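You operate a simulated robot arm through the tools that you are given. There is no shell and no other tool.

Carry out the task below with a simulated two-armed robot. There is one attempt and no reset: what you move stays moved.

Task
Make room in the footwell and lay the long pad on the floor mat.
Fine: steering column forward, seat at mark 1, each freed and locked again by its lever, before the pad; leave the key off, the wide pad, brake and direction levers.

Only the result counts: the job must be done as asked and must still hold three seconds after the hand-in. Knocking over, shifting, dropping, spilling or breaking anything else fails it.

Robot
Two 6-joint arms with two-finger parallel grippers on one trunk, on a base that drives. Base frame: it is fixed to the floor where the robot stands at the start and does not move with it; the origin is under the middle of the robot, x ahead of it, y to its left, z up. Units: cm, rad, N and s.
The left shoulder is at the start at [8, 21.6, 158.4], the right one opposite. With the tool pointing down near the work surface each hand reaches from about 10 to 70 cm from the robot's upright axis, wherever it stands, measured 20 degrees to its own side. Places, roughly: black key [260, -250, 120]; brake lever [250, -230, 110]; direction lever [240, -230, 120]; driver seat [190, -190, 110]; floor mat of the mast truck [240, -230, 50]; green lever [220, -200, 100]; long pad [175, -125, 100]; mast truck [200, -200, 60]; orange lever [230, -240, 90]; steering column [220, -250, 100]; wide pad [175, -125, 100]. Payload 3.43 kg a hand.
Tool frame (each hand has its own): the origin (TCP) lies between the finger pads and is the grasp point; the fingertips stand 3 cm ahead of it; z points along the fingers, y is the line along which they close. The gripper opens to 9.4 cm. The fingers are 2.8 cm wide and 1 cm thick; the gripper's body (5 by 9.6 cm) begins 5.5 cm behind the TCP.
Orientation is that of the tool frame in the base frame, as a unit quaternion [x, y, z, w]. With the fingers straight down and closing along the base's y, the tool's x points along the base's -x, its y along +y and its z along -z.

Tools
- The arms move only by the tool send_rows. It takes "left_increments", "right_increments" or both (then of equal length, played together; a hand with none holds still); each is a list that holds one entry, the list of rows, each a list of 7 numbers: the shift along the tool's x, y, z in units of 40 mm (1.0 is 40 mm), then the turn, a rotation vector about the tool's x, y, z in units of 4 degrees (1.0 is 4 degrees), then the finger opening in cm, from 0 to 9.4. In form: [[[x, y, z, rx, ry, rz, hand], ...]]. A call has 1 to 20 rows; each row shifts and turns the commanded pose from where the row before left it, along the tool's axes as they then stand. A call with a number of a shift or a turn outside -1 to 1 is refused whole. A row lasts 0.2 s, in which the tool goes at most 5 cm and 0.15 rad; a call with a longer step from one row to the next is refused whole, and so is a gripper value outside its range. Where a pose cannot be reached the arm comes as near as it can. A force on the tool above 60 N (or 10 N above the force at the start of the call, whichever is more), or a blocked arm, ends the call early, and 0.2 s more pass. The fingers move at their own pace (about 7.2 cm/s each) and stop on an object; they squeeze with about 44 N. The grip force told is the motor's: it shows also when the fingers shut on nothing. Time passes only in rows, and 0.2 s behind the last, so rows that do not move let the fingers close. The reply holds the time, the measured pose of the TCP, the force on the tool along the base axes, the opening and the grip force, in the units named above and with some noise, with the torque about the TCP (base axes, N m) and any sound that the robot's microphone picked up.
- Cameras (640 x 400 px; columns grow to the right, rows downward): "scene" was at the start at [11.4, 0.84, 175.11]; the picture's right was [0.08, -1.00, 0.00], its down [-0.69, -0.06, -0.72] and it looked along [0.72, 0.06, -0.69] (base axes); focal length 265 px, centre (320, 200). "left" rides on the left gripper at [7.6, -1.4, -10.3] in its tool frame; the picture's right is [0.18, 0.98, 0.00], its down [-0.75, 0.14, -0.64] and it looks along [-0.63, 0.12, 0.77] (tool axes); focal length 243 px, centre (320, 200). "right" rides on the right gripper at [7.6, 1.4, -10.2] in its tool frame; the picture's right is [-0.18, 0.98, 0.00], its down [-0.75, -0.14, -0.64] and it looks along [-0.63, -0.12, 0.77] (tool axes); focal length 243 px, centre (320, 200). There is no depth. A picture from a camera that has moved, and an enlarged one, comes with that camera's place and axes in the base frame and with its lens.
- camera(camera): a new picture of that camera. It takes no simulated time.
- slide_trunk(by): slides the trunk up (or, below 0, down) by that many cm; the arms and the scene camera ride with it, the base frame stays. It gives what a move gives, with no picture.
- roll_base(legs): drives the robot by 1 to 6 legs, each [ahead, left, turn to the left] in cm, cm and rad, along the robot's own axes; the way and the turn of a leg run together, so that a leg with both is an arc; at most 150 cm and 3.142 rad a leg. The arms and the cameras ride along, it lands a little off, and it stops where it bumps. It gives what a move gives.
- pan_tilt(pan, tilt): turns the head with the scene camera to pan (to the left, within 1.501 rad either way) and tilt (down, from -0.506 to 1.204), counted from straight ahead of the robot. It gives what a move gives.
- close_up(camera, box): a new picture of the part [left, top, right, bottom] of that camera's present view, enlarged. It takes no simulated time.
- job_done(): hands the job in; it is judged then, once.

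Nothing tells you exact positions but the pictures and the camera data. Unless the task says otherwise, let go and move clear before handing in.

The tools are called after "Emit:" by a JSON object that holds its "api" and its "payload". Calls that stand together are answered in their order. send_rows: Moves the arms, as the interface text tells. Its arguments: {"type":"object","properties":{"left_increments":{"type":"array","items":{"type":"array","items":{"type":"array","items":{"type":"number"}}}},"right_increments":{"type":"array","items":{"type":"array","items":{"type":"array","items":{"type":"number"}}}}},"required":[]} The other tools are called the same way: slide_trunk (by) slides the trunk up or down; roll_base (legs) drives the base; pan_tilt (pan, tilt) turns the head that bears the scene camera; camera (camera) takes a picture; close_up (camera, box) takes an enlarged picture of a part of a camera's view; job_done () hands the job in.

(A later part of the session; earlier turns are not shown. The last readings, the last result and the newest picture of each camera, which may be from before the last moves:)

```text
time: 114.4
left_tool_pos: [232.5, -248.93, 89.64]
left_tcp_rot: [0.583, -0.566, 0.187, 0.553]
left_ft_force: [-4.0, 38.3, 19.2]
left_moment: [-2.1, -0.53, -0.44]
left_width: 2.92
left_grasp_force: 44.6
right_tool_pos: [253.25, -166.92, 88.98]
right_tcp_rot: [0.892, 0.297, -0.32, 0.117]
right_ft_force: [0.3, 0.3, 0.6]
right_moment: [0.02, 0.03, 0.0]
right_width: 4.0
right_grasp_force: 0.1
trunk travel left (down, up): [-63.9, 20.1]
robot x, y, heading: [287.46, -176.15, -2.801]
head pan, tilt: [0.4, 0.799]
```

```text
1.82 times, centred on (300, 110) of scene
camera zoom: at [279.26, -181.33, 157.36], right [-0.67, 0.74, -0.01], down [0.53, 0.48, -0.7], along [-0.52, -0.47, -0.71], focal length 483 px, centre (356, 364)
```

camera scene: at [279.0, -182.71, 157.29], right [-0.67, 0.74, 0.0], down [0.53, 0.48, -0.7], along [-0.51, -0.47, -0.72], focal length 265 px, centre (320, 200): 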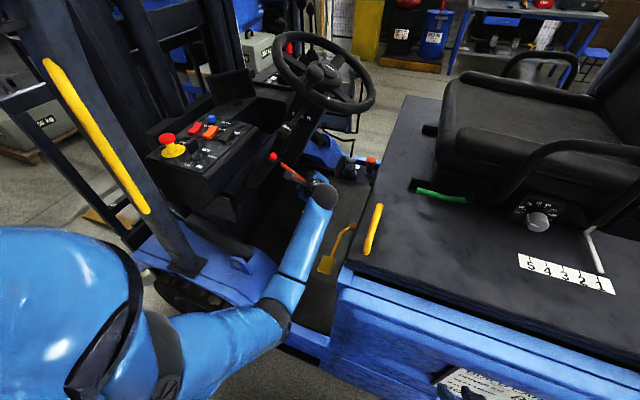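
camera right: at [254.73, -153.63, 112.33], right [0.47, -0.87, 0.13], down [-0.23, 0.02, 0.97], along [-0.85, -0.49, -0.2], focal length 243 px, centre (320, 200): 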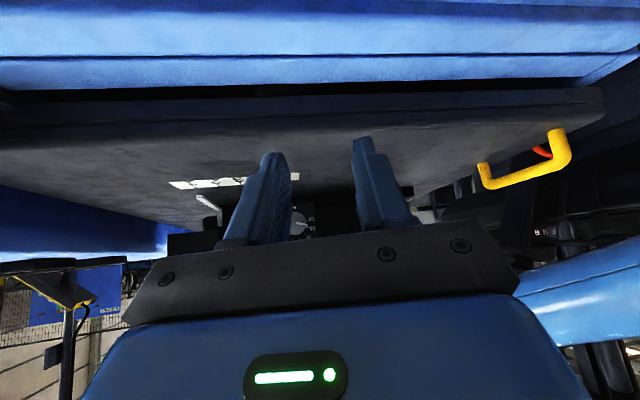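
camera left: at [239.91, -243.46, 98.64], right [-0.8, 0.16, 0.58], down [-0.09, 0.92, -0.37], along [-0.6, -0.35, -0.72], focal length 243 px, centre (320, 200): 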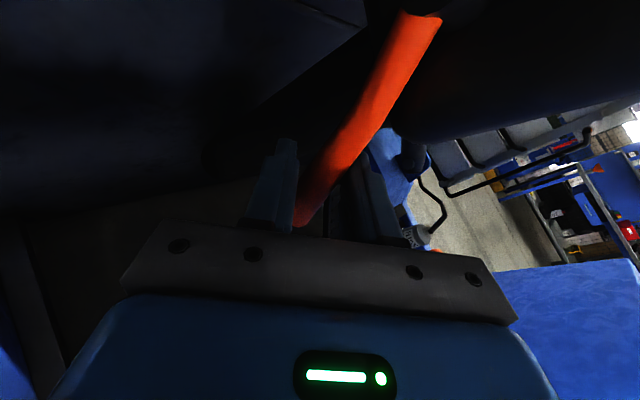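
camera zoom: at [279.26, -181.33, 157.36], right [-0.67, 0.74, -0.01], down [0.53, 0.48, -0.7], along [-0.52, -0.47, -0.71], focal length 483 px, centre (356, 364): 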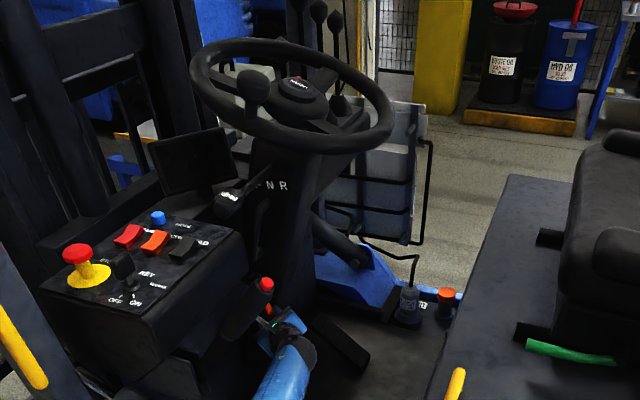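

The column is at its forward stop (38 N, no more motion). Now I must bring the orange lever back up without drawing the column back; I begin by unloading, lifting and turning the hand with the lever.

Emit:
{"api": "send_rows", "payload": {"left_increments": [[[0.105, 0.132, -0.129, 0.13, -0.74, -0.65, 0], [0.105, 0.132, -0.129, 0.13, -0.74, -0.65, 0], [0, 0, 0, 0.13, -0.74, -0.65, 0], [0, 0, 0, 0, 0, 0, 0]]]}}

Emit:
{"api": "camera", "payload": {"camera": "left"}}

Emit:
{"api": "close_up", "payload": {"camera": "scene", "box": [200, 0, 400, 220]}}

```text
time: 115.4
left_tool_pos: [232.2, -248.8, 90.04]
left_tcp_rot: [0.644, -0.565, 0.113, 0.504]
left_ft_force: [0.0, 34.0, -21.4]
left_moment: [-1.6, -1.42, -0.55]
left_width: 3.46
left_grasp_force: 44.8
right_tool_pos: [253.07, -167.45, 89.04]
right_tcp_rot: [0.894, 0.297, -0.316, 0.114]
right_ft_force: [-0.4, 0.7, -0.4]
right_moment: [-0.01, 0.02, -0.01]
right_width: 4.01
right_grasp_force: 0.1
trunk travel left (down, up): [-63.9, 20.1]
robot x, y, heading: [287.52, -176.41, -2.805]
head pan, tilt: [0.4, 0.799]
```

```text
taken
camera left: at [240.4, -245.65, 99.58], right [-0.76, 0.03, 0.64], down [-0.1, 0.98, -0.16], along [-0.64, -0.19, -0.75], focal length 243 px, centre (320, 200)
```

left: 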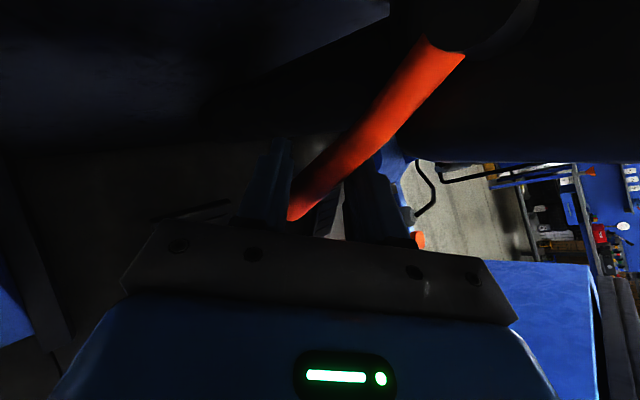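

```text
1.82 times, centred on (300, 110) of scene
camera zoom: at [278.74, -182.24, 157.26], right [-0.67, 0.74, 0.0], down [0.53, 0.48, -0.7], along [-0.51, -0.47, -0.72], focal length 483 px, centre (356, 364)
```

zoom: 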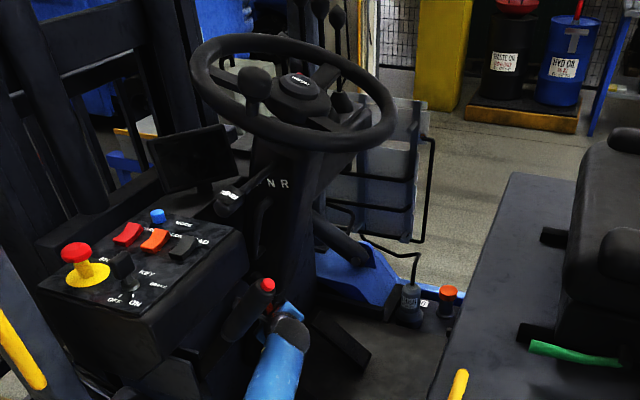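

Column still forward, lever loaded upward. I move along the lever's arc (rearward and slightly up) and check the column each time.

Emit:
{"api": "send_rows", "payload": {"left_increments": [[[-0.06, 0.071, -0.092, 0, 0, 0, 0], [-0.06, 0.071, -0.092, 0, 0, 0, 0], [-0.06, 0.071, -0.092, 0, 0, 0, 0], [0, 0, 0, 0, 0, 0, 0]]]}}

Emit:
{"api": "camera", "payload": {"camera": "left"}}

Emit:
{"api": "close_up", "payload": {"camera": "scene", "box": [200, 0, 400, 220]}}

```text
time: 116.4
left_tool_pos: [232.01, -248.05, 91.0]
left_tcp_rot: [0.644, -0.562, 0.114, 0.507]
left_ft_force: [7.9, 16.6, -13.6]
left_moment: [0.07, -1.79, -0.59]
left_width: 3.07
left_grasp_force: 45.2
right_tool_pos: [253.06, -167.68, 89.11]
right_tcp_rot: [0.893, 0.299, -0.316, 0.113]
right_ft_force: [-0.7, 0.2, 0.6]
right_moment: [-0.03, 0.01, 0.01]
right_width: 4.0
right_grasp_force: 0.0
trunk travel left (down, up): [-63.9, 20.1]
robot x, y, heading: [287.9, -175.97, -2.804]
head pan, tilt: [0.4, 0.799]
```

```text
taken
camera left: at [240.19, -244.73, 100.38], right [-0.76, 0.03, 0.65], down [-0.1, 0.98, -0.17], along [-0.64, -0.2, -0.74], focal length 243 px, centre (320, 200)
```

left: 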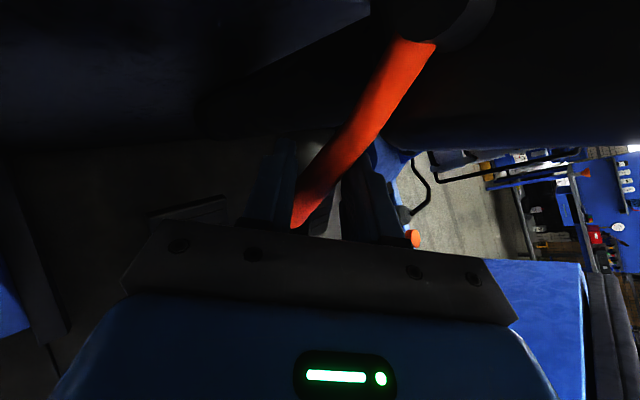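

```text
1.82 times, centred on (300, 110) of scene
camera zoom: at [278.98, -182.49, 157.31], right [-0.67, 0.74, 0.0], down [0.53, 0.48, -0.7], along [-0.51, -0.47, -0.72], focal length 483 px, centre (356, 364)
```

zoom: 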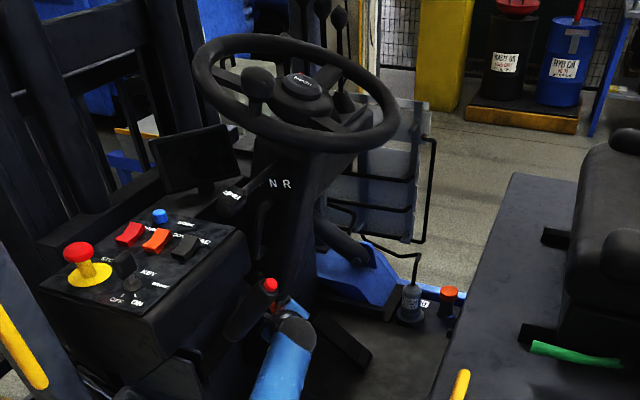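

The lever is rising and the column holds. I continue, more upward.

Emit:
{"api": "send_rows", "payload": {"left_increments": [[[-0.015, 0.08, -0.095, 0, 0, 0, 0], [-0.015, 0.08, -0.095, 0, 0, 0, 0], [-0.015, 0.08, -0.095, 0, 0, 0, 0], [0, 0, 0, 0, 0, 0, 0]]]}}

Emit:
{"api": "camera", "payload": {"camera": "left"}}

Emit:
{"api": "close_up", "payload": {"camera": "scene", "box": [200, 0, 400, 220]}}

```text
time: 117.4
left_tool_pos: [231.54, -246.74, 92.3]
left_tcp_rot: [0.643, -0.561, 0.111, 0.51]
left_ft_force: [7.5, 12.0, -4.2]
left_moment: [0.15, -1.13, -0.78]
left_width: 2.48
left_grasp_force: 45.0
right_tool_pos: [253.18, -167.47, 89.12]
right_tcp_rot: [0.893, 0.298, -0.318, 0.113]
right_ft_force: [-0.9, -0.3, -0.3]
right_moment: [0.01, -0.01, -0.01]
right_width: 4.0
right_grasp_force: 0.0
trunk travel left (down, up): [-63.9, 20.1]
robot x, y, heading: [288.04, -176.54, -2.8]
head pan, tilt: [0.4, 0.799]
```

```text
taken
camera left: at [239.73, -243.39, 101.62], right [-0.76, 0.04, 0.65], down [-0.1, 0.98, -0.17], along [-0.65, -0.2, -0.74], focal length 243 px, centre (320, 200)
```

left: 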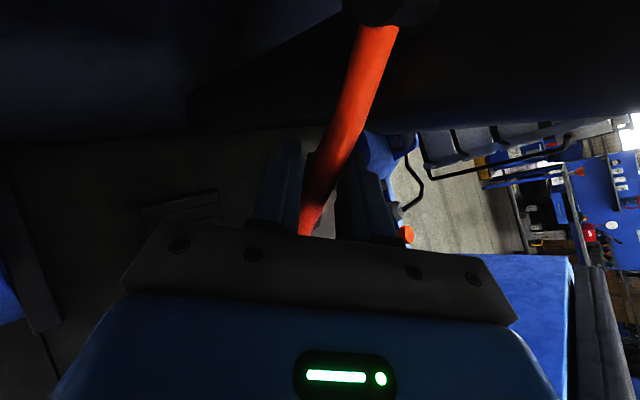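

```text
1.82 times, centred on (300, 110) of scene
camera zoom: at [279.12, -182.36, 157.33], right [-0.67, 0.74, 0.0], down [0.53, 0.48, -0.7], along [-0.52, -0.47, -0.72], focal length 483 px, centre (356, 364)
```

zoom: 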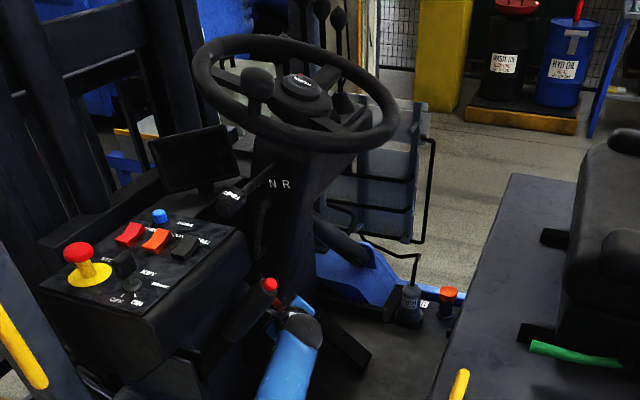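

Lever is coming up nicely with column unmoved. Continuing along the arc.

Emit:
{"api": "send_rows", "payload": {"left_increments": [[[-0.03, 0.092, -0.112, 0, 0, 0, 0], [-0.03, 0.092, -0.112, 0, 0, 0, 0], [-0.03, 0.092, -0.112, 0, 0, 0, 0], [-0.02, 0.092, -0.11, 0, 0, 0, 0], [0, 0, 0, 0, 0, 0, 0]]]}}

Emit:
{"api": "camera", "payload": {"camera": "left"}}

Emit:
{"api": "close_up", "payload": {"camera": "scene", "box": [200, 0, 400, 220]}}

```text
time: 118.6
left_tool_pos: [231.18, -245.25, 93.56]
left_tcp_rot: [0.644, -0.559, 0.112, 0.511]
left_ft_force: [7.3, -15.0, 12.7]
left_moment: [0.24, -1.03, -1.09]
left_width: 2.02
left_grasp_force: 44.8
right_tool_pos: [253.23, -167.81, 89.34]
right_tcp_rot: [0.893, 0.299, -0.319, 0.111]
right_ft_force: [-0.1, -0.2, 0.4]
right_moment: [-0.01, -0.01, -0.01]
right_width: 3.99
right_grasp_force: 0.1
trunk travel left (down, up): [-63.9, 20.1]
robot x, y, heading: [287.72, -175.87, -2.799]
head pan, tilt: [0.4, 0.799]
```

```text
taken
camera left: at [239.4, -241.99, 102.96], right [-0.75, 0.03, 0.66], down [-0.11, 0.98, -0.17], along [-0.65, -0.2, -0.74], focal length 243 px, centre (320, 200)
```

left: 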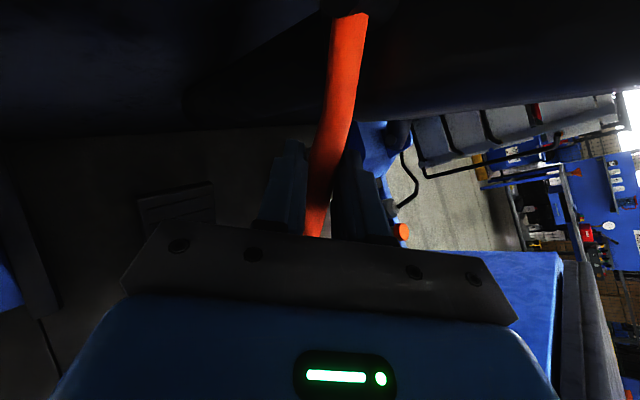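

```text
1.82 times, centred on (300, 110) of scene
camera zoom: at [279.37, -182.75, 157.34], right [-0.67, 0.74, 0.0], down [0.53, 0.48, -0.7], along [-0.52, -0.47, -0.72], focal length 483 px, centre (356, 364)
```

zoom: 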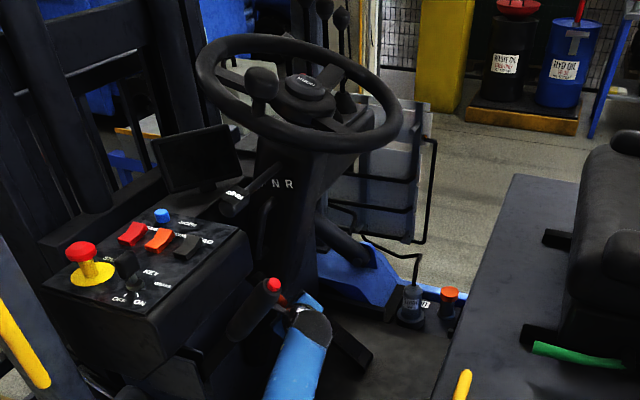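

Nearly back; I lift more steeply now for the last part, so as not to pull the column back.

Emit:
{"api": "send_rows", "payload": {"left_increments": [[[0.07, 0.052, -0.047, 0, 0, 0, 0], [0.03, 0.09, -0.095, 0, 0, 0, 0], [0.03, 0.09, -0.095, 0, 0, 0, 0], [0.03, 0.09, -0.095, 0, 0, 0, 0], [0, 0, 0, 0, 0, 0, 0]]]}}

Emit:
{"api": "camera", "payload": {"camera": "left"}}

Emit:
{"api": "close_up", "payload": {"camera": "scene", "box": [200, 0, 400, 220]}}

```text
time: 119.8
left_tool_pos: [230.88, -244.49, 94.49]
left_tcp_rot: [0.647, -0.562, 0.11, 0.504]
left_ft_force: [10.8, -15.2, -10.1]
left_moment: [1.58, 0.44, 0.23]
left_width: 1.84
left_grasp_force: 45.0
right_tool_pos: [253.07, -167.93, 89.09]
right_tcp_rot: [0.893, 0.3, -0.317, 0.111]
right_ft_force: [0.1, 0.0, 0.3]
right_moment: [0.01, -0.01, -0.01]
right_width: 4.0
right_grasp_force: 0.1
trunk travel left (down, up): [-63.9, 20.1]
robot x, y, heading: [287.93, -176.21, -2.803]
head pan, tilt: [0.4, 0.799]
```

```text
taken
camera left: at [239.1, -241.26, 103.98], right [-0.76, 0.02, 0.65], down [-0.11, 0.98, -0.16], along [-0.64, -0.19, -0.74], focal length 243 px, centre (320, 200)
```

left: 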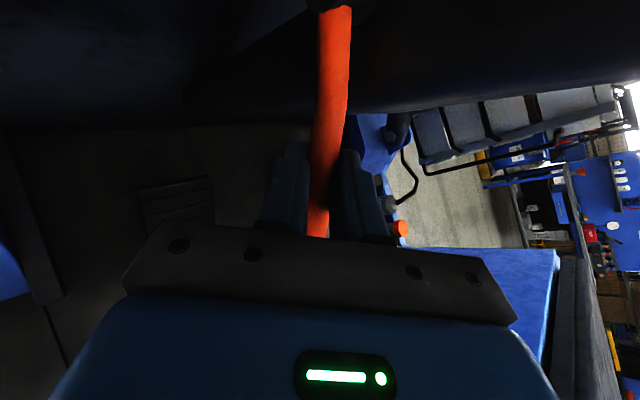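

```text
1.82 times, centred on (300, 110) of scene
camera zoom: at [279.15, -183.14, 157.26], right [-0.67, 0.74, 0.0], down [0.53, 0.49, -0.7], along [-0.51, -0.47, -0.72], focal length 483 px, centre (356, 364)
```

zoom: 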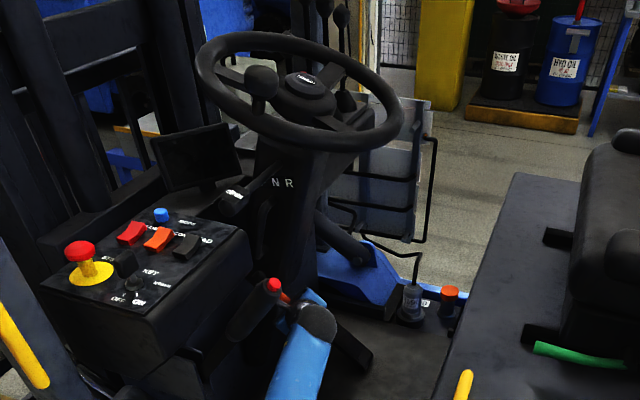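

Emit:
{"api": "send_rows", "payload": {"left_increments": [[[0.046, 0.091, -0.096, 0, 0, 0, 0], [0.046, 0.091, -0.096, 0, 0, 0, 0], [0.046, 0.091, -0.096, 0, 0, 0, 0], [0, 0, 0, 0, 0, 0, 0]]]}}

Emit:
{"api": "camera", "payload": {"camera": "left"}}

Emit:
{"api": "close_up", "payload": {"camera": "scene", "box": [200, 0, 400, 220]}}

```text
time: 120.8
left_tool_pos: [230.75, -243.72, 96.01]
left_tcp_rot: [0.647, -0.562, 0.112, 0.503]
left_ft_force: [17.9, -9.3, -22.0]
left_moment: [1.78, 0.52, 0.64]
left_width: 2.19
left_grasp_force: 45.4
right_tool_pos: [253.14, -168.01, 89.14]
right_tcp_rot: [0.893, 0.301, -0.316, 0.111]
right_ft_force: [-0.2, -0.5, 0.2]
right_moment: [0.07, 0.02, 0.03]
right_width: 4.01
right_grasp_force: 0.2
trunk travel left (down, up): [-63.9, 20.1]
robot x, y, heading: [287.6, -176.29, -2.804]
head pan, tilt: [0.4, 0.799]
```

```text
taken
camera left: at [238.9, -240.62, 105.35], right [-0.76, 0.02, 0.65], down [-0.11, 0.98, -0.16], along [-0.64, -0.19, -0.75], focal length 243 px, centre (320, 200)
```

left: 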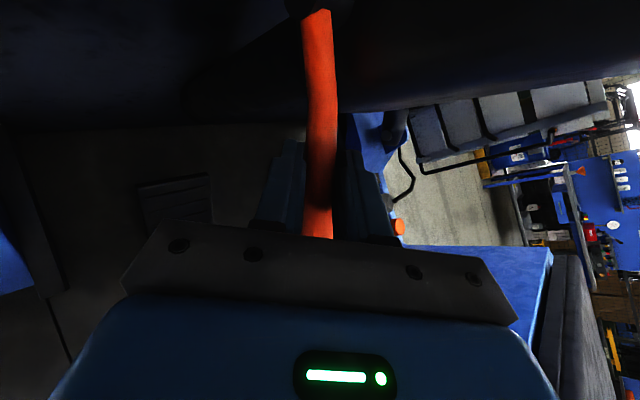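

```text
1.82 times, centred on (300, 110) of scene
camera zoom: at [279.14, -183.26, 157.26], right [-0.67, 0.74, 0.0], down [0.53, 0.49, -0.7], along [-0.52, -0.47, -0.72], focal length 483 px, centre (356, 364)
```

zoom: 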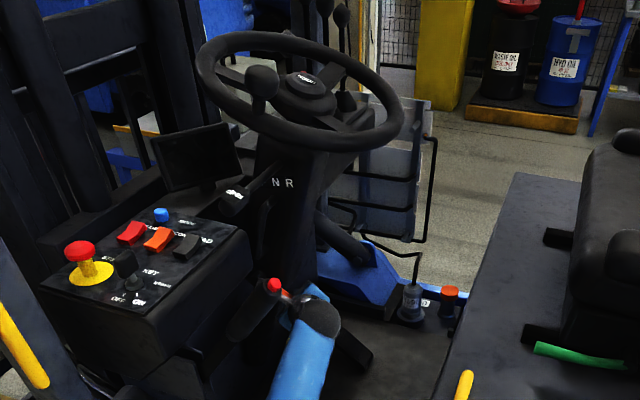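

Emit:
{"api": "send_rows", "payload": {"left_increments": [[[0.05, 0.091, -0.096, 0, 0, 0, 0], [0.05, 0.091, -0.096, 0, 0, 0, 0], [0.05, 0.091, -0.096, 0, 0, 0, 0], [0, 0, 0, 0, 0, 0, 0]]]}}

Emit:
{"api": "camera", "payload": {"camera": "left"}}

Emit:
{"api": "close_up", "payload": {"camera": "scene", "box": [200, 0, 400, 220]}}

```text
time: 121.8
left_tool_pos: [230.74, -243.55, 96.08]
left_tcp_rot: [0.652, -0.565, 0.116, 0.493]
left_ft_force: [17.8, -21.5, -44.7]
left_moment: [1.39, 0.37, 1.19]
left_width: 2.23
left_grasp_force: 45.4
right_tool_pos: [253.02, -168.42, 89.06]
right_tcp_rot: [0.894, 0.301, -0.315, 0.109]
right_ft_force: [-0.5, 0.7, 0.9]
right_moment: [-0.03, 0.0, 0.01]
right_width: 3.98
right_grasp_force: 0.1
trunk travel left (down, up): [-63.9, 20.1]
robot x, y, heading: [287.88, -176.37, -2.801]
head pan, tilt: [0.4, 0.799]
```

```text
taken
camera left: at [238.76, -240.55, 105.79], right [-0.77, 0.01, 0.63], down [-0.11, 0.98, -0.15], along [-0.62, -0.18, -0.76], focal length 243 px, centre (320, 200)
```

left: 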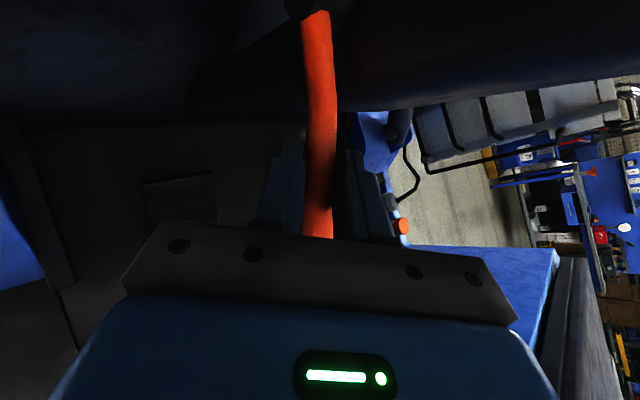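

```text
1.82 times, centred on (300, 110) of scene
camera zoom: at [278.81, -183.95, 157.19], right [-0.68, 0.74, 0.01], down [0.53, 0.49, -0.69], along [-0.51, -0.46, -0.72], focal length 483 px, centre (356, 364)
```

zoom: 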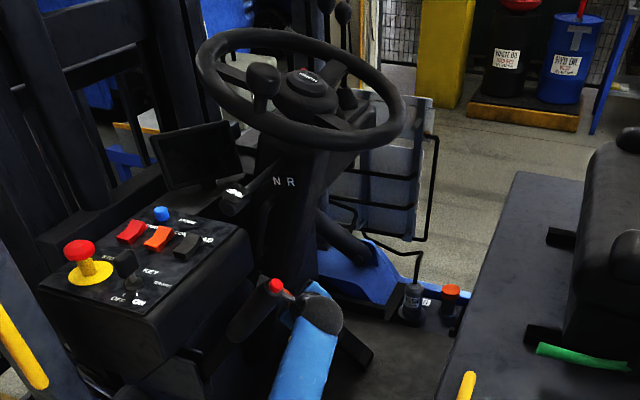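

The lever is firmly at its upper stop, and the column does not follow a 26 N rearward pull: it is locked forward. I unload, open the hand and look.

Emit:
{"api": "send_rows", "payload": {"left_increments": [[[-0.03, -0.1, 0.11, 0, 0, 0, 0], [-0.03, -0.1, 0.11, 0, 0, 0, 0], [0, 0, 0, 0, 0, 0, 2.5], [0, 0, 0, 0, 0, 0, 5], [0, 0, 0, 0, 0, 0, 5]]]}}

Emit:
{"api": "camera", "payload": {"camera": "left"}}

Emit:
{"api": "close_up", "payload": {"camera": "scene", "box": [200, 0, 400, 220]}}

```text
time: 123.0
left_tool_pos: [230.17, -243.26, 97.34]
left_tcp_rot: [0.642, -0.561, 0.11, 0.51]
left_ft_force: [0.6, 0.3, -2.0]
left_moment: [0.07, 0.01, 0.04]
left_width: 5.12
left_grasp_force: 1.1
right_tool_pos: [253.12, -167.65, 89.05]
right_tcp_rot: [0.893, 0.298, -0.318, 0.113]
right_ft_force: [0.0, 0.5, -0.3]
right_moment: [0.02, 0.01, 0.01]
right_width: 3.98
right_grasp_force: 0.0
trunk travel left (down, up): [-63.9, 20.1]
robot x, y, heading: [287.89, -176.33, -2.805]
head pan, tilt: [0.4, 0.799]
```

```text
taken
camera left: at [238.48, -240.02, 106.64], right [-0.76, 0.04, 0.65], down [-0.1, 0.98, -0.17], along [-0.65, -0.19, -0.74], focal length 243 px, centre (320, 200)
```

left: 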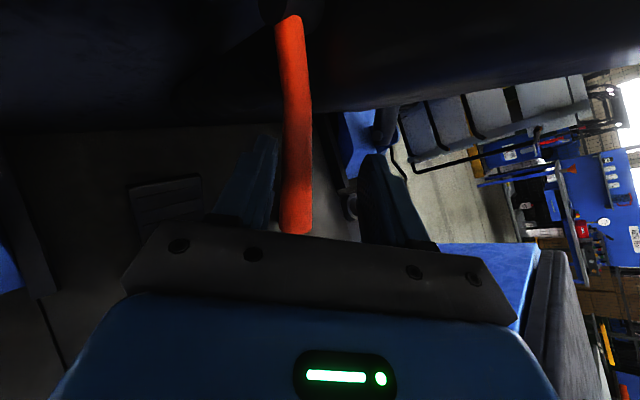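

```text
1.82 times, centred on (300, 110) of scene
camera zoom: at [279.07, -182.6, 157.34], right [-0.67, 0.74, 0.0], down [0.53, 0.48, -0.7], along [-0.52, -0.47, -0.72], focal length 483 px, centre (356, 364)
```

zoom: 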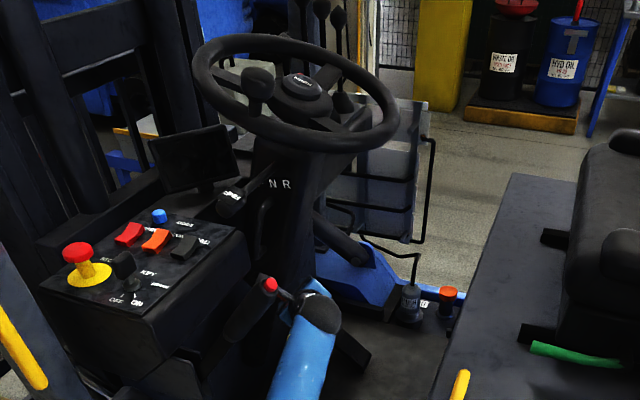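

Both lever and column hold. I withdraw the hand the way it came, staying well behind the brake lever.

Emit:
{"api": "send_rows", "payload": {"left_increments": [[[0, 0, -0.6, 0, 0, 0, 5], [0, 0, -0.8, 0, 0, 0, 5], [0, 0, -0.8, 0, 0, 0, 5], [-0.18, 0.08, -0.9, 0, 0, 0, 5], [-0.18, 0.08, -0.9, 0, 0, 0, 5], [-0.18, 0.08, -0.9, 0, 0, 0, 5], [-0.18, 0.08, -0.9, 0, 0, 0, 5], [-0.18, 0.08, -0.9, 0, 0, 0, 5], [-0.18, 0.08, -0.9, 0, 0, 0, 5], [-0.18, 0.08, -0.9, 0, 0, 0, 5], [-0.18, 0.08, -0.9, 0, 0, 0, 5]]]}}

Emit:
{"api": "camera", "payload": {"camera": "left"}}

Emit:
{"api": "close_up", "payload": {"camera": "scene", "box": [200, 0, 400, 220]}}

Emit:
{"api": "camera", "payload": {"camera": "scene"}}

```text
time: 125.4
left_tool_pos: [242.43, -210.1, 111.4]
left_tcp_rot: [0.644, -0.561, 0.111, 0.509]
left_ft_force: [-0.4, 0.2, 0.1]
left_moment: [0.0, -0.02, -0.02]
left_width: 5.0
left_grasp_force: 0.1
right_tool_pos: [253.12, -167.55, 89.14]
right_tcp_rot: [0.893, 0.298, -0.318, 0.113]
right_ft_force: [-0.9, -0.2, 0.0]
right_moment: [0.03, -0.01, -0.01]
right_width: 4.02
right_grasp_force: 0.0
trunk travel left (down, up): [-63.9, 20.1]
robot x, y, heading: [288.01, -176.46, -2.799]
head pan, tilt: [0.4, 0.799]
```

```text
taken
camera left: at [250.64, -206.87, 120.87], right [-0.76, 0.03, 0.65], down [-0.1, 0.98, -0.17], along [-0.64, -0.2, -0.74], focal length 243 px, centre (320, 200)
```

left: 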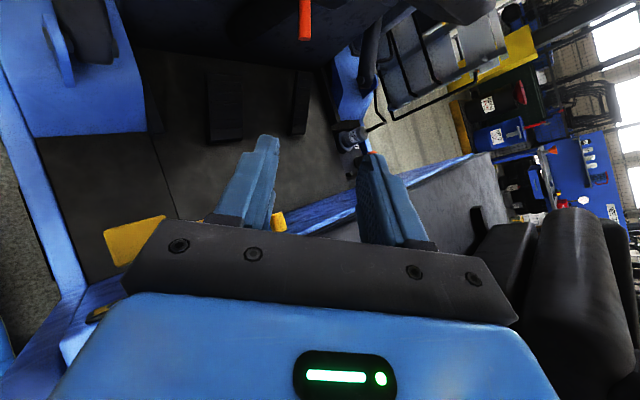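

```text
1.82 times, centred on (300, 110) of scene
camera zoom: at [279.09, -182.45, 157.31], right [-0.67, 0.74, 0.0], down [0.53, 0.48, -0.7], along [-0.52, -0.47, -0.72], focal length 483 px, centre (356, 364)
```

zoom: 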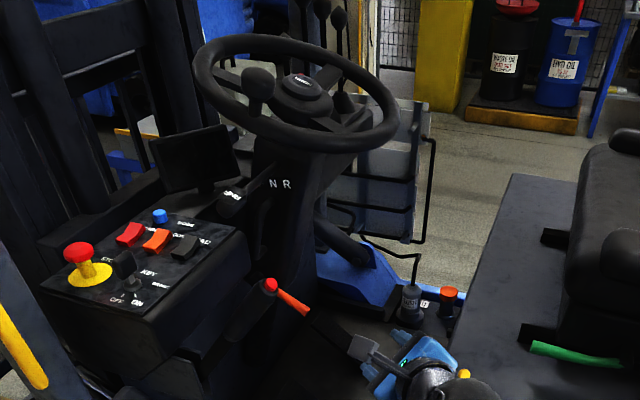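

```text
taken
camera scene: at [279.09, -182.45, 157.31], right [-0.67, 0.74, 0.0], down [0.53, 0.48, -0.7], along [-0.52, -0.47, -0.72], focal length 265 px, centre (320, 200)
```

scene: 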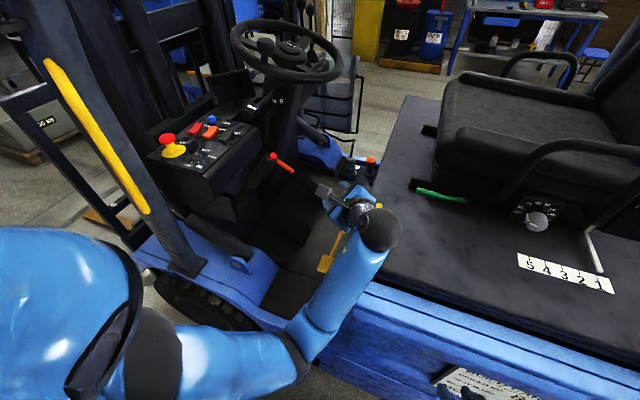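

Column and seat are set. Next, the long pad: the chain hangs right behind it, so I'll come from behind the truck with the left arm slightly to the left of the chain. First I back out of the truck.

Emit:
{"api": "roll_base", "payload": {"legs": [[-45, -5, 0]]}}

Emit:
{"api": "camera", "payload": {"camera": "scene"}}

Emit:
{"api": "close_up", "payload": {"camera": "scene", "box": [180, 80, 360, 260]}}

```text
time: 128.2
left_tool_pos: [283.41, -190.23, 111.32]
left_tcp_rot: [0.643, -0.563, 0.109, 0.508]
left_ft_force: [0.0, -0.5, -0.5]
left_moment: [0.01, 0.02, 0.0]
left_width: 5.0
left_grasp_force: 0.1
right_tool_pos: [294.54, -147.75, 89.12]
right_tcp_rot: [0.894, 0.296, -0.317, 0.112]
right_ft_force: [-0.2, -0.1, 0.1]
right_moment: [0.01, -0.04, 0.02]
right_width: 3.97
right_grasp_force: 0.1
trunk travel left (down, up): [-63.9, 20.1]
robot x, y, heading: [329.29, -156.47, -2.813]
head pan, tilt: [0.4, 0.799]
```

```text
taken
camera scene: at [320.29, -162.87, 157.29], right [-0.67, 0.74, 0.0], down [0.53, 0.48, -0.7], along [-0.52, -0.47, -0.72], focal length 265 px, centre (320, 200)
```

scene: 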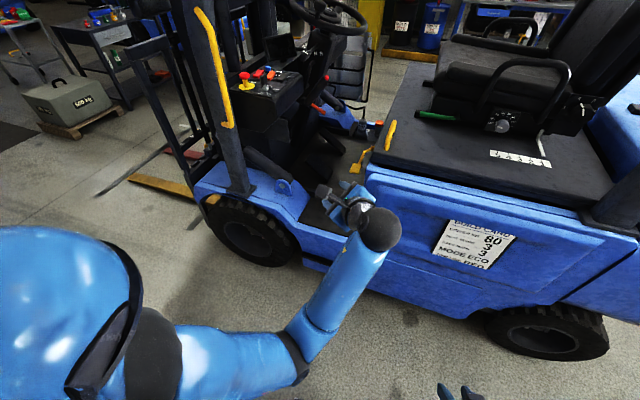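

```text
2.22 times, centred on (270, 170) of scene
camera zoom: at [320.29, -162.87, 157.29], right [-0.67, 0.74, 0.0], down [0.53, 0.48, -0.7], along [-0.52, -0.47, -0.72], focal length 590 px, centre (431, 267)
```

zoom: 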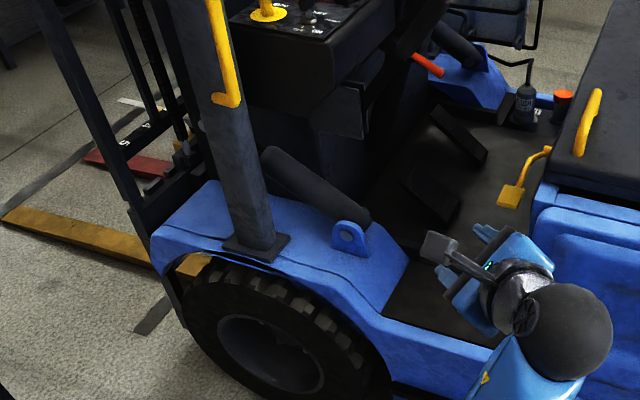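

I lower the left hand and turn it back to its natural pointing-down pose, away from the truck.

Emit:
{"api": "send_rows", "payload": {"left_increments": [[[-0.562, -0.41, 0.368, 0, 0, 0, 5], [-0.562, -0.41, 0.368, 0, 0, 0, 5], [-0.562, -0.41, 0.368, 0, 0, 0, 5], [-0.562, -0.41, 0.368, 0, 0, 0, 5], [-0.562, -0.41, 0.368, 0, 0, 0, 5], [-0.562, -0.41, 0.368, 0, 0, 0, 5], [0, 0, 0, 0.606, -0.031, -0.784, 5], [0, 0, 0, 0.606, -0.031, -0.784, 5], [0, 0, 0, 0.606, -0.031, -0.784, 5], [0, 0, 0, 0.606, -0.031, -0.784, 5], [0, 0, 0, 0.606, -0.031, -0.784, 5], [0, 0, 0, 0.606, -0.031, -0.784, 5], [0, 0, 0, 0.606, -0.031, -0.784, 5], [0, 0, 0, 0.606, -0.031, -0.784, 5], [0, 0, 0, 0.606, -0.031, -0.784, 5]]]}}

Emit:
{"api": "send_rows", "payload": {"left_increments": [[[0, 0, 0, 0.606, -0.031, -0.784, 5], [0, 0, 0, 0.606, -0.031, -0.784, 5], [0, 0, 0, 0.606, -0.031, -0.784, 5], [0, 0, 0, 0.606, -0.031, -0.784, 5], [0, 0, 0, 0.606, -0.031, -0.784, 5], [0, 0, 0, 0.606, -0.031, -0.784, 5], [0, 0, 0, 0.606, -0.031, -0.784, 5], [0, 0, 0, 0.606, -0.031, -0.784, 5], [0, 0, 0, 0.606, -0.031, -0.784, 5], [0, 0, 0, 0.606, -0.031, -0.784, 5], [0, 0, 0, 0.606, -0.031, -0.784, 5], [0, 0, 0, 0.606, -0.031, -0.784, 5], [0, 0, 0, 0.606, -0.031, -0.784, 5], [0, 0, 0, 0.606, -0.031, -0.784, 5], [0, 0, 0, 0.606, -0.031, -0.784, 5], [0, 0, 0, 0.606, -0.031, -0.784, 5], [0, 0, 0, 0.606, -0.031, -0.784, 5], [0, 0, 0, 0.606, -0.031, -0.784, 5], [0, 0, 0, 0.606, -0.031, -0.784, 5], [0, 0, 0, 0.606, -0.031, -0.784, 5]]]}}

```text
time: 131.4
left_tool_pos: [283.41, -190.37, 92.43]
left_tcp_rot: [0.844, -0.364, 0.079, 0.384]
left_ft_force: [-0.4, -0.2, -1.1]
left_moment: [-0.04, -0.02, -0.02]
left_width: 4.98
left_grasp_force: 0.1
right_tool_pos: [294.59, -147.74, 89.02]
right_tcp_rot: [0.894, 0.297, -0.317, 0.112]
right_ft_force: [-0.3, 0.8, 0.0]
right_moment: [0.02, 0.0, 0.02]
right_width: 3.99
right_grasp_force: 0.1
trunk travel left (down, up): [-63.9, 20.1]
robot x, y, heading: [329.13, -156.62, -2.809]
head pan, tilt: [0.4, 0.799]
```

```text
time: 135.6
left_tool_pos: [281.55, -191.45, 89.06]
left_tcp_rot: [0.985, 0.17, -0.008, 0.002]
left_ft_force: [0.2, 0.3, -0.2]
left_moment: [-0.02, 0.03, -0.05]
left_width: 5.03
left_grasp_force: 0.1
left hand out of reach, approached as far as the arm can: row 9, 10, 11, 12, 13, 14, 16
right_tool_pos: [294.56, -147.71, 89.16]
right_tcp_rot: [0.894, 0.296, -0.317, 0.112]
right_ft_force: [0.5, -0.1, -0.3]
right_moment: [-0.01, -0.02, -0.03]
right_width: 3.97
right_grasp_force: 0.1
trunk travel left (down, up): [-63.9, 20.1]
robot x, y, heading: [329.15, -156.41, -2.809]
head pan, tilt: [0.4, 0.799]
```

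The hand is back to natural. I raise the trunk and drive around to the truck's rear.

Emit:
{"api": "slide_trunk", "payload": {"by": 19.9}}

Emit:
{"api": "roll_base", "payload": {"legs": [[0, -150, 0], [0, -45, 0], [0, 0, 1.57]]}}

Emit:
{"api": "pan_tilt", "payload": {"pan": -0.6, "tilt": 0.35}}

Emit:
{"api": "camera", "payload": {"camera": "scene"}}

```text
time: 137.8
left_tool_pos: [281.69, -191.44, 109.16]
left_tcp_rot: [0.986, 0.169, -0.008, 0.002]
left_ft_force: [0.3, 0.0, -0.1]
left_moment: [-0.01, 0.01, -0.03]
left_width: 5.03
left_grasp_force: 0.1
right_tool_pos: [294.57, -147.75, 109.05]
right_tcp_rot: [0.894, 0.296, -0.318, 0.112]
right_ft_force: [0.5, -0.1, 0.3]
right_moment: [0.01, 0.01, -0.01]
right_width: 4.01
right_grasp_force: 0.1
trunk travel left (down, up): [-83.8, 0.2]
robot x, y, heading: [329.56, -156.69, -2.812]
head pan, tilt: [0.4, 0.799]
```

```text
time: 151.3
left_tool_pos: [298.05, -19.52, 109.14]
left_tcp_rot: [0.566, 0.824, -0.004, 0.005]
left_ft_force: [0.0, -1.4, -0.3]
left_moment: [-0.02, 0.01, -0.02]
left_width: 4.99
left_grasp_force: 0.0
right_tool_pos: [253.89, -7.86, 109.0]
right_tcp_rot: [0.411, 0.847, -0.142, 0.306]
right_ft_force: [0.2, 1.0, -0.4]
right_moment: [-0.02, -0.01, -0.03]
right_width: 3.97
right_grasp_force: 0.1
trunk travel left (down, up): [-83.8, 0.2]
robot x, y, heading: [261.91, 26.69, -1.211]
head pan, tilt: [0.4, 0.799]
```

```text
time: 152.6
left_tool_pos: [298.15, -19.4, 109.16]
left_tcp_rot: [0.566, 0.824, -0.004, 0.006]
left_ft_force: [0.7, 0.2, -0.6]
left_moment: [-0.01, 0.02, 0.0]
left_width: 5.0
left_grasp_force: 0.1
right_tool_pos: [253.92, -7.77, 108.94]
right_tcp_rot: [0.411, 0.847, -0.141, 0.306]
right_ft_force: [-0.1, 0.1, 0.0]
right_moment: [0.01, 0.01, -0.01]
right_width: 4.02
right_grasp_force: 0.1
trunk travel left (down, up): [-83.8, 0.2]
robot x, y, heading: [261.97, 26.78, -1.211]
head pan, tilt: [-0.6, 0.351]
```

```text
taken
camera scene: at [260.86, 15.22, 181.16], right [-0.97, 0.24, 0.0], down [0.08, 0.33, -0.94], along [-0.22, -0.91, -0.34], focal length 265 px, centre (320, 200)
```

scene: 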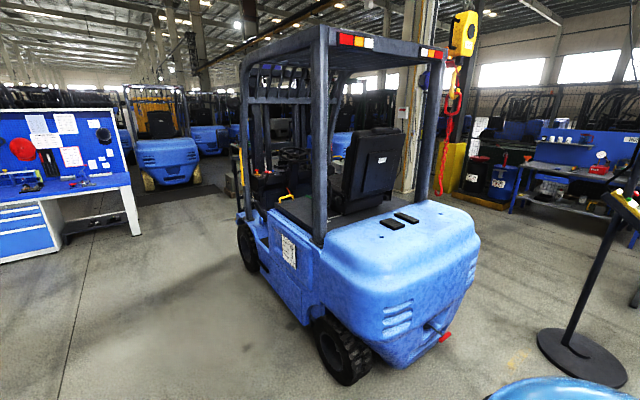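

I'm at the left rear. The chain's hook checks at [156, -114, 135], long pad near [164, -132, 107]. I slide over behind the truck, still well away from it.

Emit:
{"api": "roll_base", "payload": {"legs": [[0, -128, -0.026]]}}

Emit:
{"api": "pan_tilt", "payload": {"pan": 0, "tilt": 0.5}}

Emit:
{"api": "camera", "payload": {"camera": "scene"}}

Emit:
{"api": "close_up", "payload": {"camera": "scene", "box": [220, 40, 420, 240]}}

```text
time: 159.1
left_tool_pos: [176.06, -64.68, 109.11]
left_tcp_rot: [0.573, 0.82, -0.005, 0.007]
left_ft_force: [0.5, 0.6, 0.2]
left_moment: [-0.01, 0.01, -0.01]
left_width: 4.99
left_grasp_force: 0.1
right_tool_pos: [132.11, -52.26, 109.0]
right_tcp_rot: [0.418, 0.844, -0.144, 0.303]
right_ft_force: [0.6, -1.0, -0.7]
right_moment: [0.01, 0.01, -0.02]
right_width: 3.99
right_grasp_force: 0.1
trunk travel left (down, up): [-83.8, 0.2]
robot x, y, heading: [140.6, -17.63, -1.226]
head pan, tilt: [-0.6, 0.351]
```

```text
time: 160.1
left_tool_pos: [175.9, -64.68, 109.18]
left_tcp_rot: [0.572, 0.82, -0.004, 0.007]
left_ft_force: [-0.8, -0.3, -0.3]
left_moment: [-0.01, 0.01, 0.01]
left_width: 4.99
left_grasp_force: 0.1
right_tool_pos: [131.98, -52.5, 109.04]
right_tcp_rot: [0.417, 0.844, -0.143, 0.305]
right_ft_force: [0.9, 0.6, -0.2]
right_moment: [0.01, -0.01, 0.01]
right_width: 3.95
right_grasp_force: 0.2
trunk travel left (down, up): [-83.8, 0.2]
robot x, y, heading: [140.47, -17.93, -1.223]
head pan, tilt: [0.0, 0.499]
```

```text
taken
camera scene: at [144.69, -29.02, 179.8], right [-0.94, -0.34, 0.0], down [-0.16, 0.45, -0.88], along [0.3, -0.83, -0.48], focal length 265 px, centre (320, 200)
```

scene: 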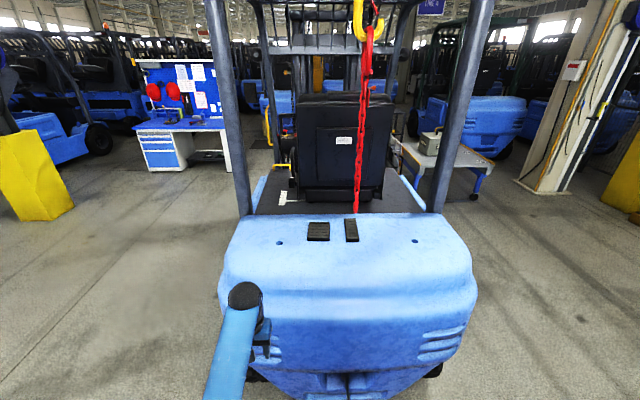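

```text
2.00 times, centred on (320, 140) of scene
camera zoom: at [144.69, -29.02, 179.8], right [-0.94, -0.34, 0.0], down [-0.16, 0.45, -0.88], along [0.3, -0.83, -0.48], focal length 531 px, centre (320, 320)
```

zoom: 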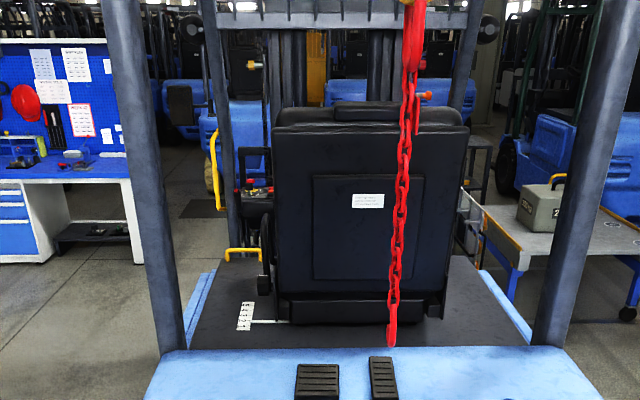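

Now I see it well: the chain hangs exactly in front of the long pad (about 20 cm nearer to me). I'll bring the left hand in from the left of the chain; first I raise and tilt it a little and drive up part of the way.

Emit:
{"api": "send_rows", "payload": {"left_increments": [[[0, 0, -0.45, 0, -1, 0, 9], [0, 0, -0.45, 0, -1, 0, 9], [0, 0, -0.45, 0, -1, 0, 9], [0, 0, -0.45, 0, -1, 0, 9], [0, 0, -0.45, 0, -1, 0, 9]]]}}

Emit:
{"api": "roll_base", "payload": {"legs": [[22, 0, -0.014]]}}

Emit:
{"api": "pan_tilt", "payload": {"pan": 0, "tilt": 0.8}}

Emit:
{"api": "camera", "payload": {"camera": "scene"}}

Emit:
{"api": "camera", "payload": {"camera": "left"}}

```text
time: 161.3
left_tool_pos: [175.33, -63.47, 118.04]
left_tcp_rot: [0.563, 0.806, -0.105, 0.15]
left_ft_force: [0.3, 0.7, 0.4]
left_moment: [0.02, 0.03, -0.02]
left_width: 8.99
left_grasp_force: 0.0
right_tool_pos: [131.99, -52.27, 109.15]
right_tcp_rot: [0.418, 0.844, -0.144, 0.305]
right_ft_force: [1.1, 0.6, 0.3]
right_moment: [0.03, 0.01, -0.03]
right_width: 4.0
right_grasp_force: 0.0
trunk travel left (down, up): [-83.8, 0.2]
robot x, y, heading: [140.47, -17.41, -1.228]
head pan, tilt: [0.0, 0.499]
```

```text
time: 163.0
left_tool_pos: [181.86, -84.18, 118.16]
left_tcp_rot: [0.569, 0.801, -0.106, 0.15]
left_ft_force: [0.0, 0.1, -0.2]
left_moment: [-0.05, -0.04, 0.0]
left_width: 8.97
left_grasp_force: 0.1
right_tool_pos: [138.47, -72.28, 109.09]
right_tcp_rot: [0.423, 0.84, -0.148, 0.306]
right_ft_force: [-0.6, 0.4, 0.4]
right_moment: [-0.01, -0.01, -0.01]
right_width: 4.01
right_grasp_force: 0.0
trunk travel left (down, up): [-83.8, 0.2]
robot x, y, heading: [147.83, -38.58, -1.241]
head pan, tilt: [0.0, 0.499]
```

```text
time: 163.8
left_tool_pos: [181.91, -84.47, 117.95]
left_tcp_rot: [0.569, 0.802, -0.105, 0.148]
left_ft_force: [-0.7, 0.2, 0.3]
left_moment: [-0.01, 0.0, -0.01]
left_width: 8.99
left_grasp_force: 0.1
right_tool_pos: [138.86, -72.67, 109.14]
right_tcp_rot: [0.424, 0.841, -0.145, 0.303]
right_ft_force: [-0.5, 0.2, 0.2]
right_moment: [0.0, 0.03, -0.02]
right_width: 4.0
right_grasp_force: 0.1
trunk travel left (down, up): [-83.8, 0.2]
robot x, y, heading: [147.91, -38.55, -1.245]
head pan, tilt: [0.0, 0.799]
```

```text
taken
camera scene: at [151.39, -48.49, 177.21], right [-0.95, -0.32, 0.0], down [-0.23, 0.68, -0.7], along [0.23, -0.66, -0.72], focal length 265 px, centre (320, 200)
```

scene: 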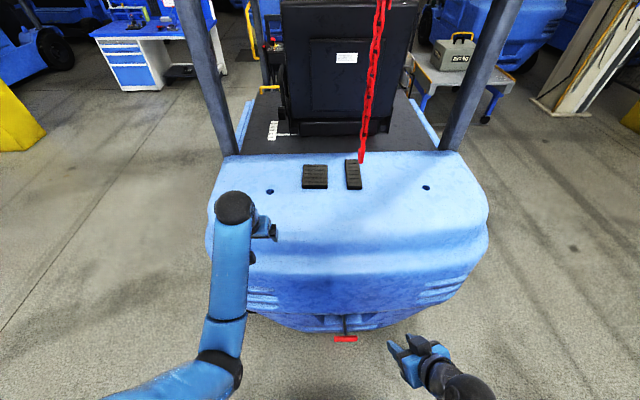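

```text
taken
camera left: at [177.08, -74.72, 124.82], right [0.87, 0.49, -0.07], down [0.29, -0.4, 0.87], along [0.4, -0.78, -0.49], focal length 243 px, centre (320, 200)
```

left: 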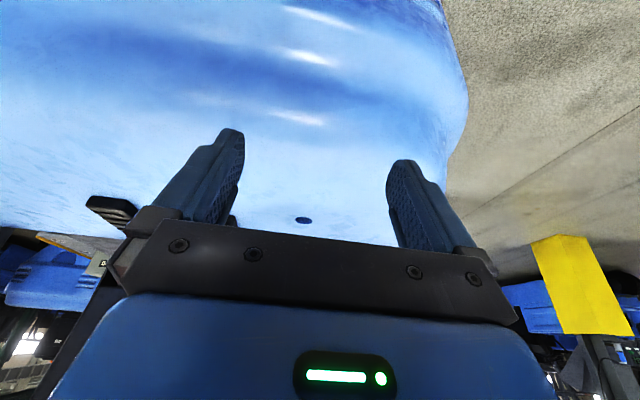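

Clear view: long pad centre about [165.3, -130.6], wide pad 15 cm to its left, chain end near [159.5, -110, 131]. I roll ahead another 16 cm (drawbar at knee height stays in front of my base).

Emit:
{"api": "roll_base", "payload": {"legs": [[16, 0, 0.005]]}}

Emit:
{"api": "pan_tilt", "payload": {"pan": 0, "tilt": 0.95}}

Emit:
{"api": "camera", "payload": {"camera": "scene"}}

Emit:
{"api": "camera", "payload": {"camera": "left"}}

```text
time: 165.2
left_tool_pos: [187.48, -98.48, 118.01]
left_tcp_rot: [0.565, 0.805, -0.105, 0.149]
left_ft_force: [-0.1, 0.7, -0.1]
left_moment: [-0.03, 0.0, 0.01]
left_width: 9.01
left_grasp_force: 0.1
right_tool_pos: [144.24, -87.19, 109.05]
right_tcp_rot: [0.419, 0.842, -0.145, 0.306]
right_ft_force: [0.0, 0.0, -0.5]
right_moment: [-0.03, -0.01, -0.02]
right_width: 3.98
right_grasp_force: 0.0
trunk travel left (down, up): [-83.8, 0.2]
robot x, y, heading: [152.7, -52.93, -1.223]
head pan, tilt: [0.0, 0.799]
```

```text
time: 165.9
left_tool_pos: [187.71, -98.68, 117.98]
left_tcp_rot: [0.564, 0.805, -0.104, 0.149]
left_ft_force: [0.6, -0.1, -0.1]
left_moment: [0.01, 0.01, -0.01]
left_width: 9.0
left_grasp_force: 0.0
right_tool_pos: [144.21, -87.42, 109.11]
right_tcp_rot: [0.42, 0.843, -0.145, 0.304]
right_ft_force: [0.1, 0.5, -0.8]
right_moment: [0.02, 0.0, -0.01]
right_width: 4.01
right_grasp_force: 0.0
trunk travel left (down, up): [-83.8, 0.2]
robot x, y, heading: [152.81, -53.06, -1.232]
head pan, tilt: [0.0, 0.949]
```

```text
taken
camera scene: at [156.31, -62.26, 176.07], right [-0.94, -0.33, 0.0], down [-0.27, 0.77, -0.58], along [0.2, -0.55, -0.81], focal length 265 px, centre (320, 200)
```

scene: 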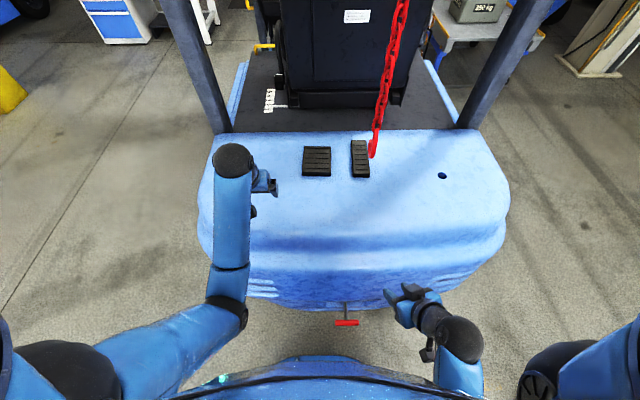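

```text
taken
camera left: at [182.55, -88.99, 124.86], right [0.87, 0.5, -0.07], down [0.29, -0.4, 0.87], along [0.41, -0.77, -0.49], focal length 243 px, centre (320, 200)
```

left: 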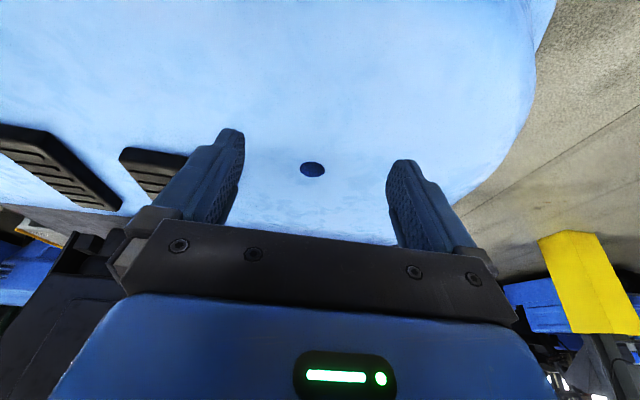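

Elbow stays outside left, so the forearm will pass well clear of the chain. I move the left hand forward to the pad's distance, then sideways over the long pad at a safe height.

Emit:
{"api": "send_rows", "payload": {"left_increments": [[[-0.89, -0.01, 0.34, 0, 0, 0, 9], [-0.89, -0.01, 0.34, 0, 0, 0, 9], [-0.89, -0.01, 0.34, 0, 0, 0, 9], [-0.89, -0.01, 0.34, 0, 0, 0, 9], [-0.89, -0.01, 0.34, 0, 0, 0, 9], [-0.89, -0.01, 0.34, 0, 0, 0, 9]]]}}

Emit:
{"api": "camera", "payload": {"camera": "scene"}}

Emit:
{"api": "camera", "payload": {"camera": "left"}}

```text
time: 167.3
left_tool_pos: [195.2, -120.69, 117.86]
left_tcp_rot: [0.564, 0.805, -0.104, 0.149]
left_ft_force: [-0.5, -0.8, -0.9]
left_moment: [0.04, 0.01, 0.02]
left_width: 8.99
left_grasp_force: 0.0
right_tool_pos: [144.3, -87.7, 108.99]
right_tcp_rot: [0.419, 0.843, -0.144, 0.304]
right_ft_force: [-0.2, 0.4, 0.6]
right_moment: [0.0, 0.01, 0.0]
right_width: 3.97
right_grasp_force: 0.0
trunk travel left (down, up): [-83.8, 0.2]
robot x, y, heading: [152.64, -53.04, -1.231]
head pan, tilt: [0.0, 0.949]
```

```text
taken
camera scene: at [156.43, -62.65, 176.03], right [-0.94, -0.33, 0.0], down [-0.27, 0.77, -0.58], along [0.19, -0.55, -0.81], focal length 265 px, centre (320, 200)
```

scene: 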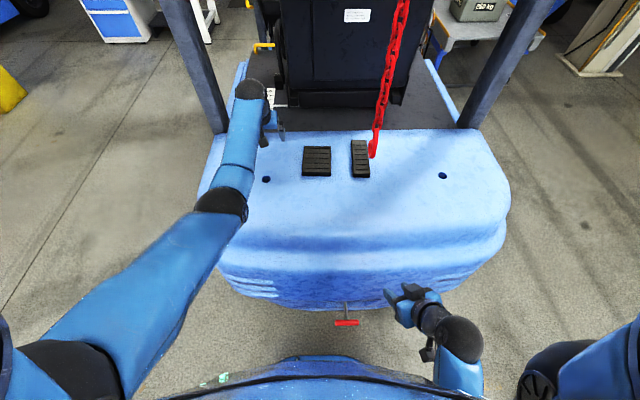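

```text
taken
camera left: at [190.15, -110.86, 124.79], right [0.87, 0.5, -0.07], down [0.29, -0.4, 0.87], along [0.41, -0.77, -0.49], focal length 243 px, centre (320, 200)
```

left: 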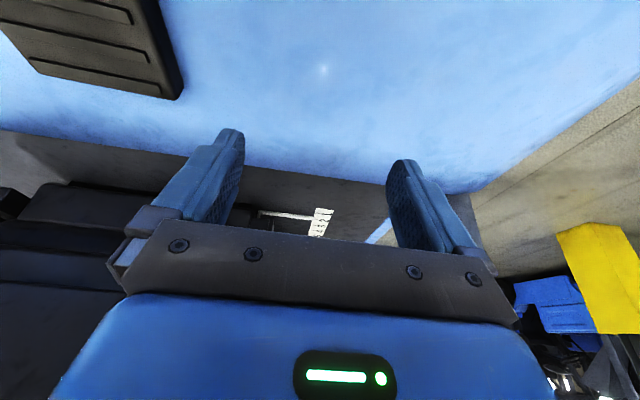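

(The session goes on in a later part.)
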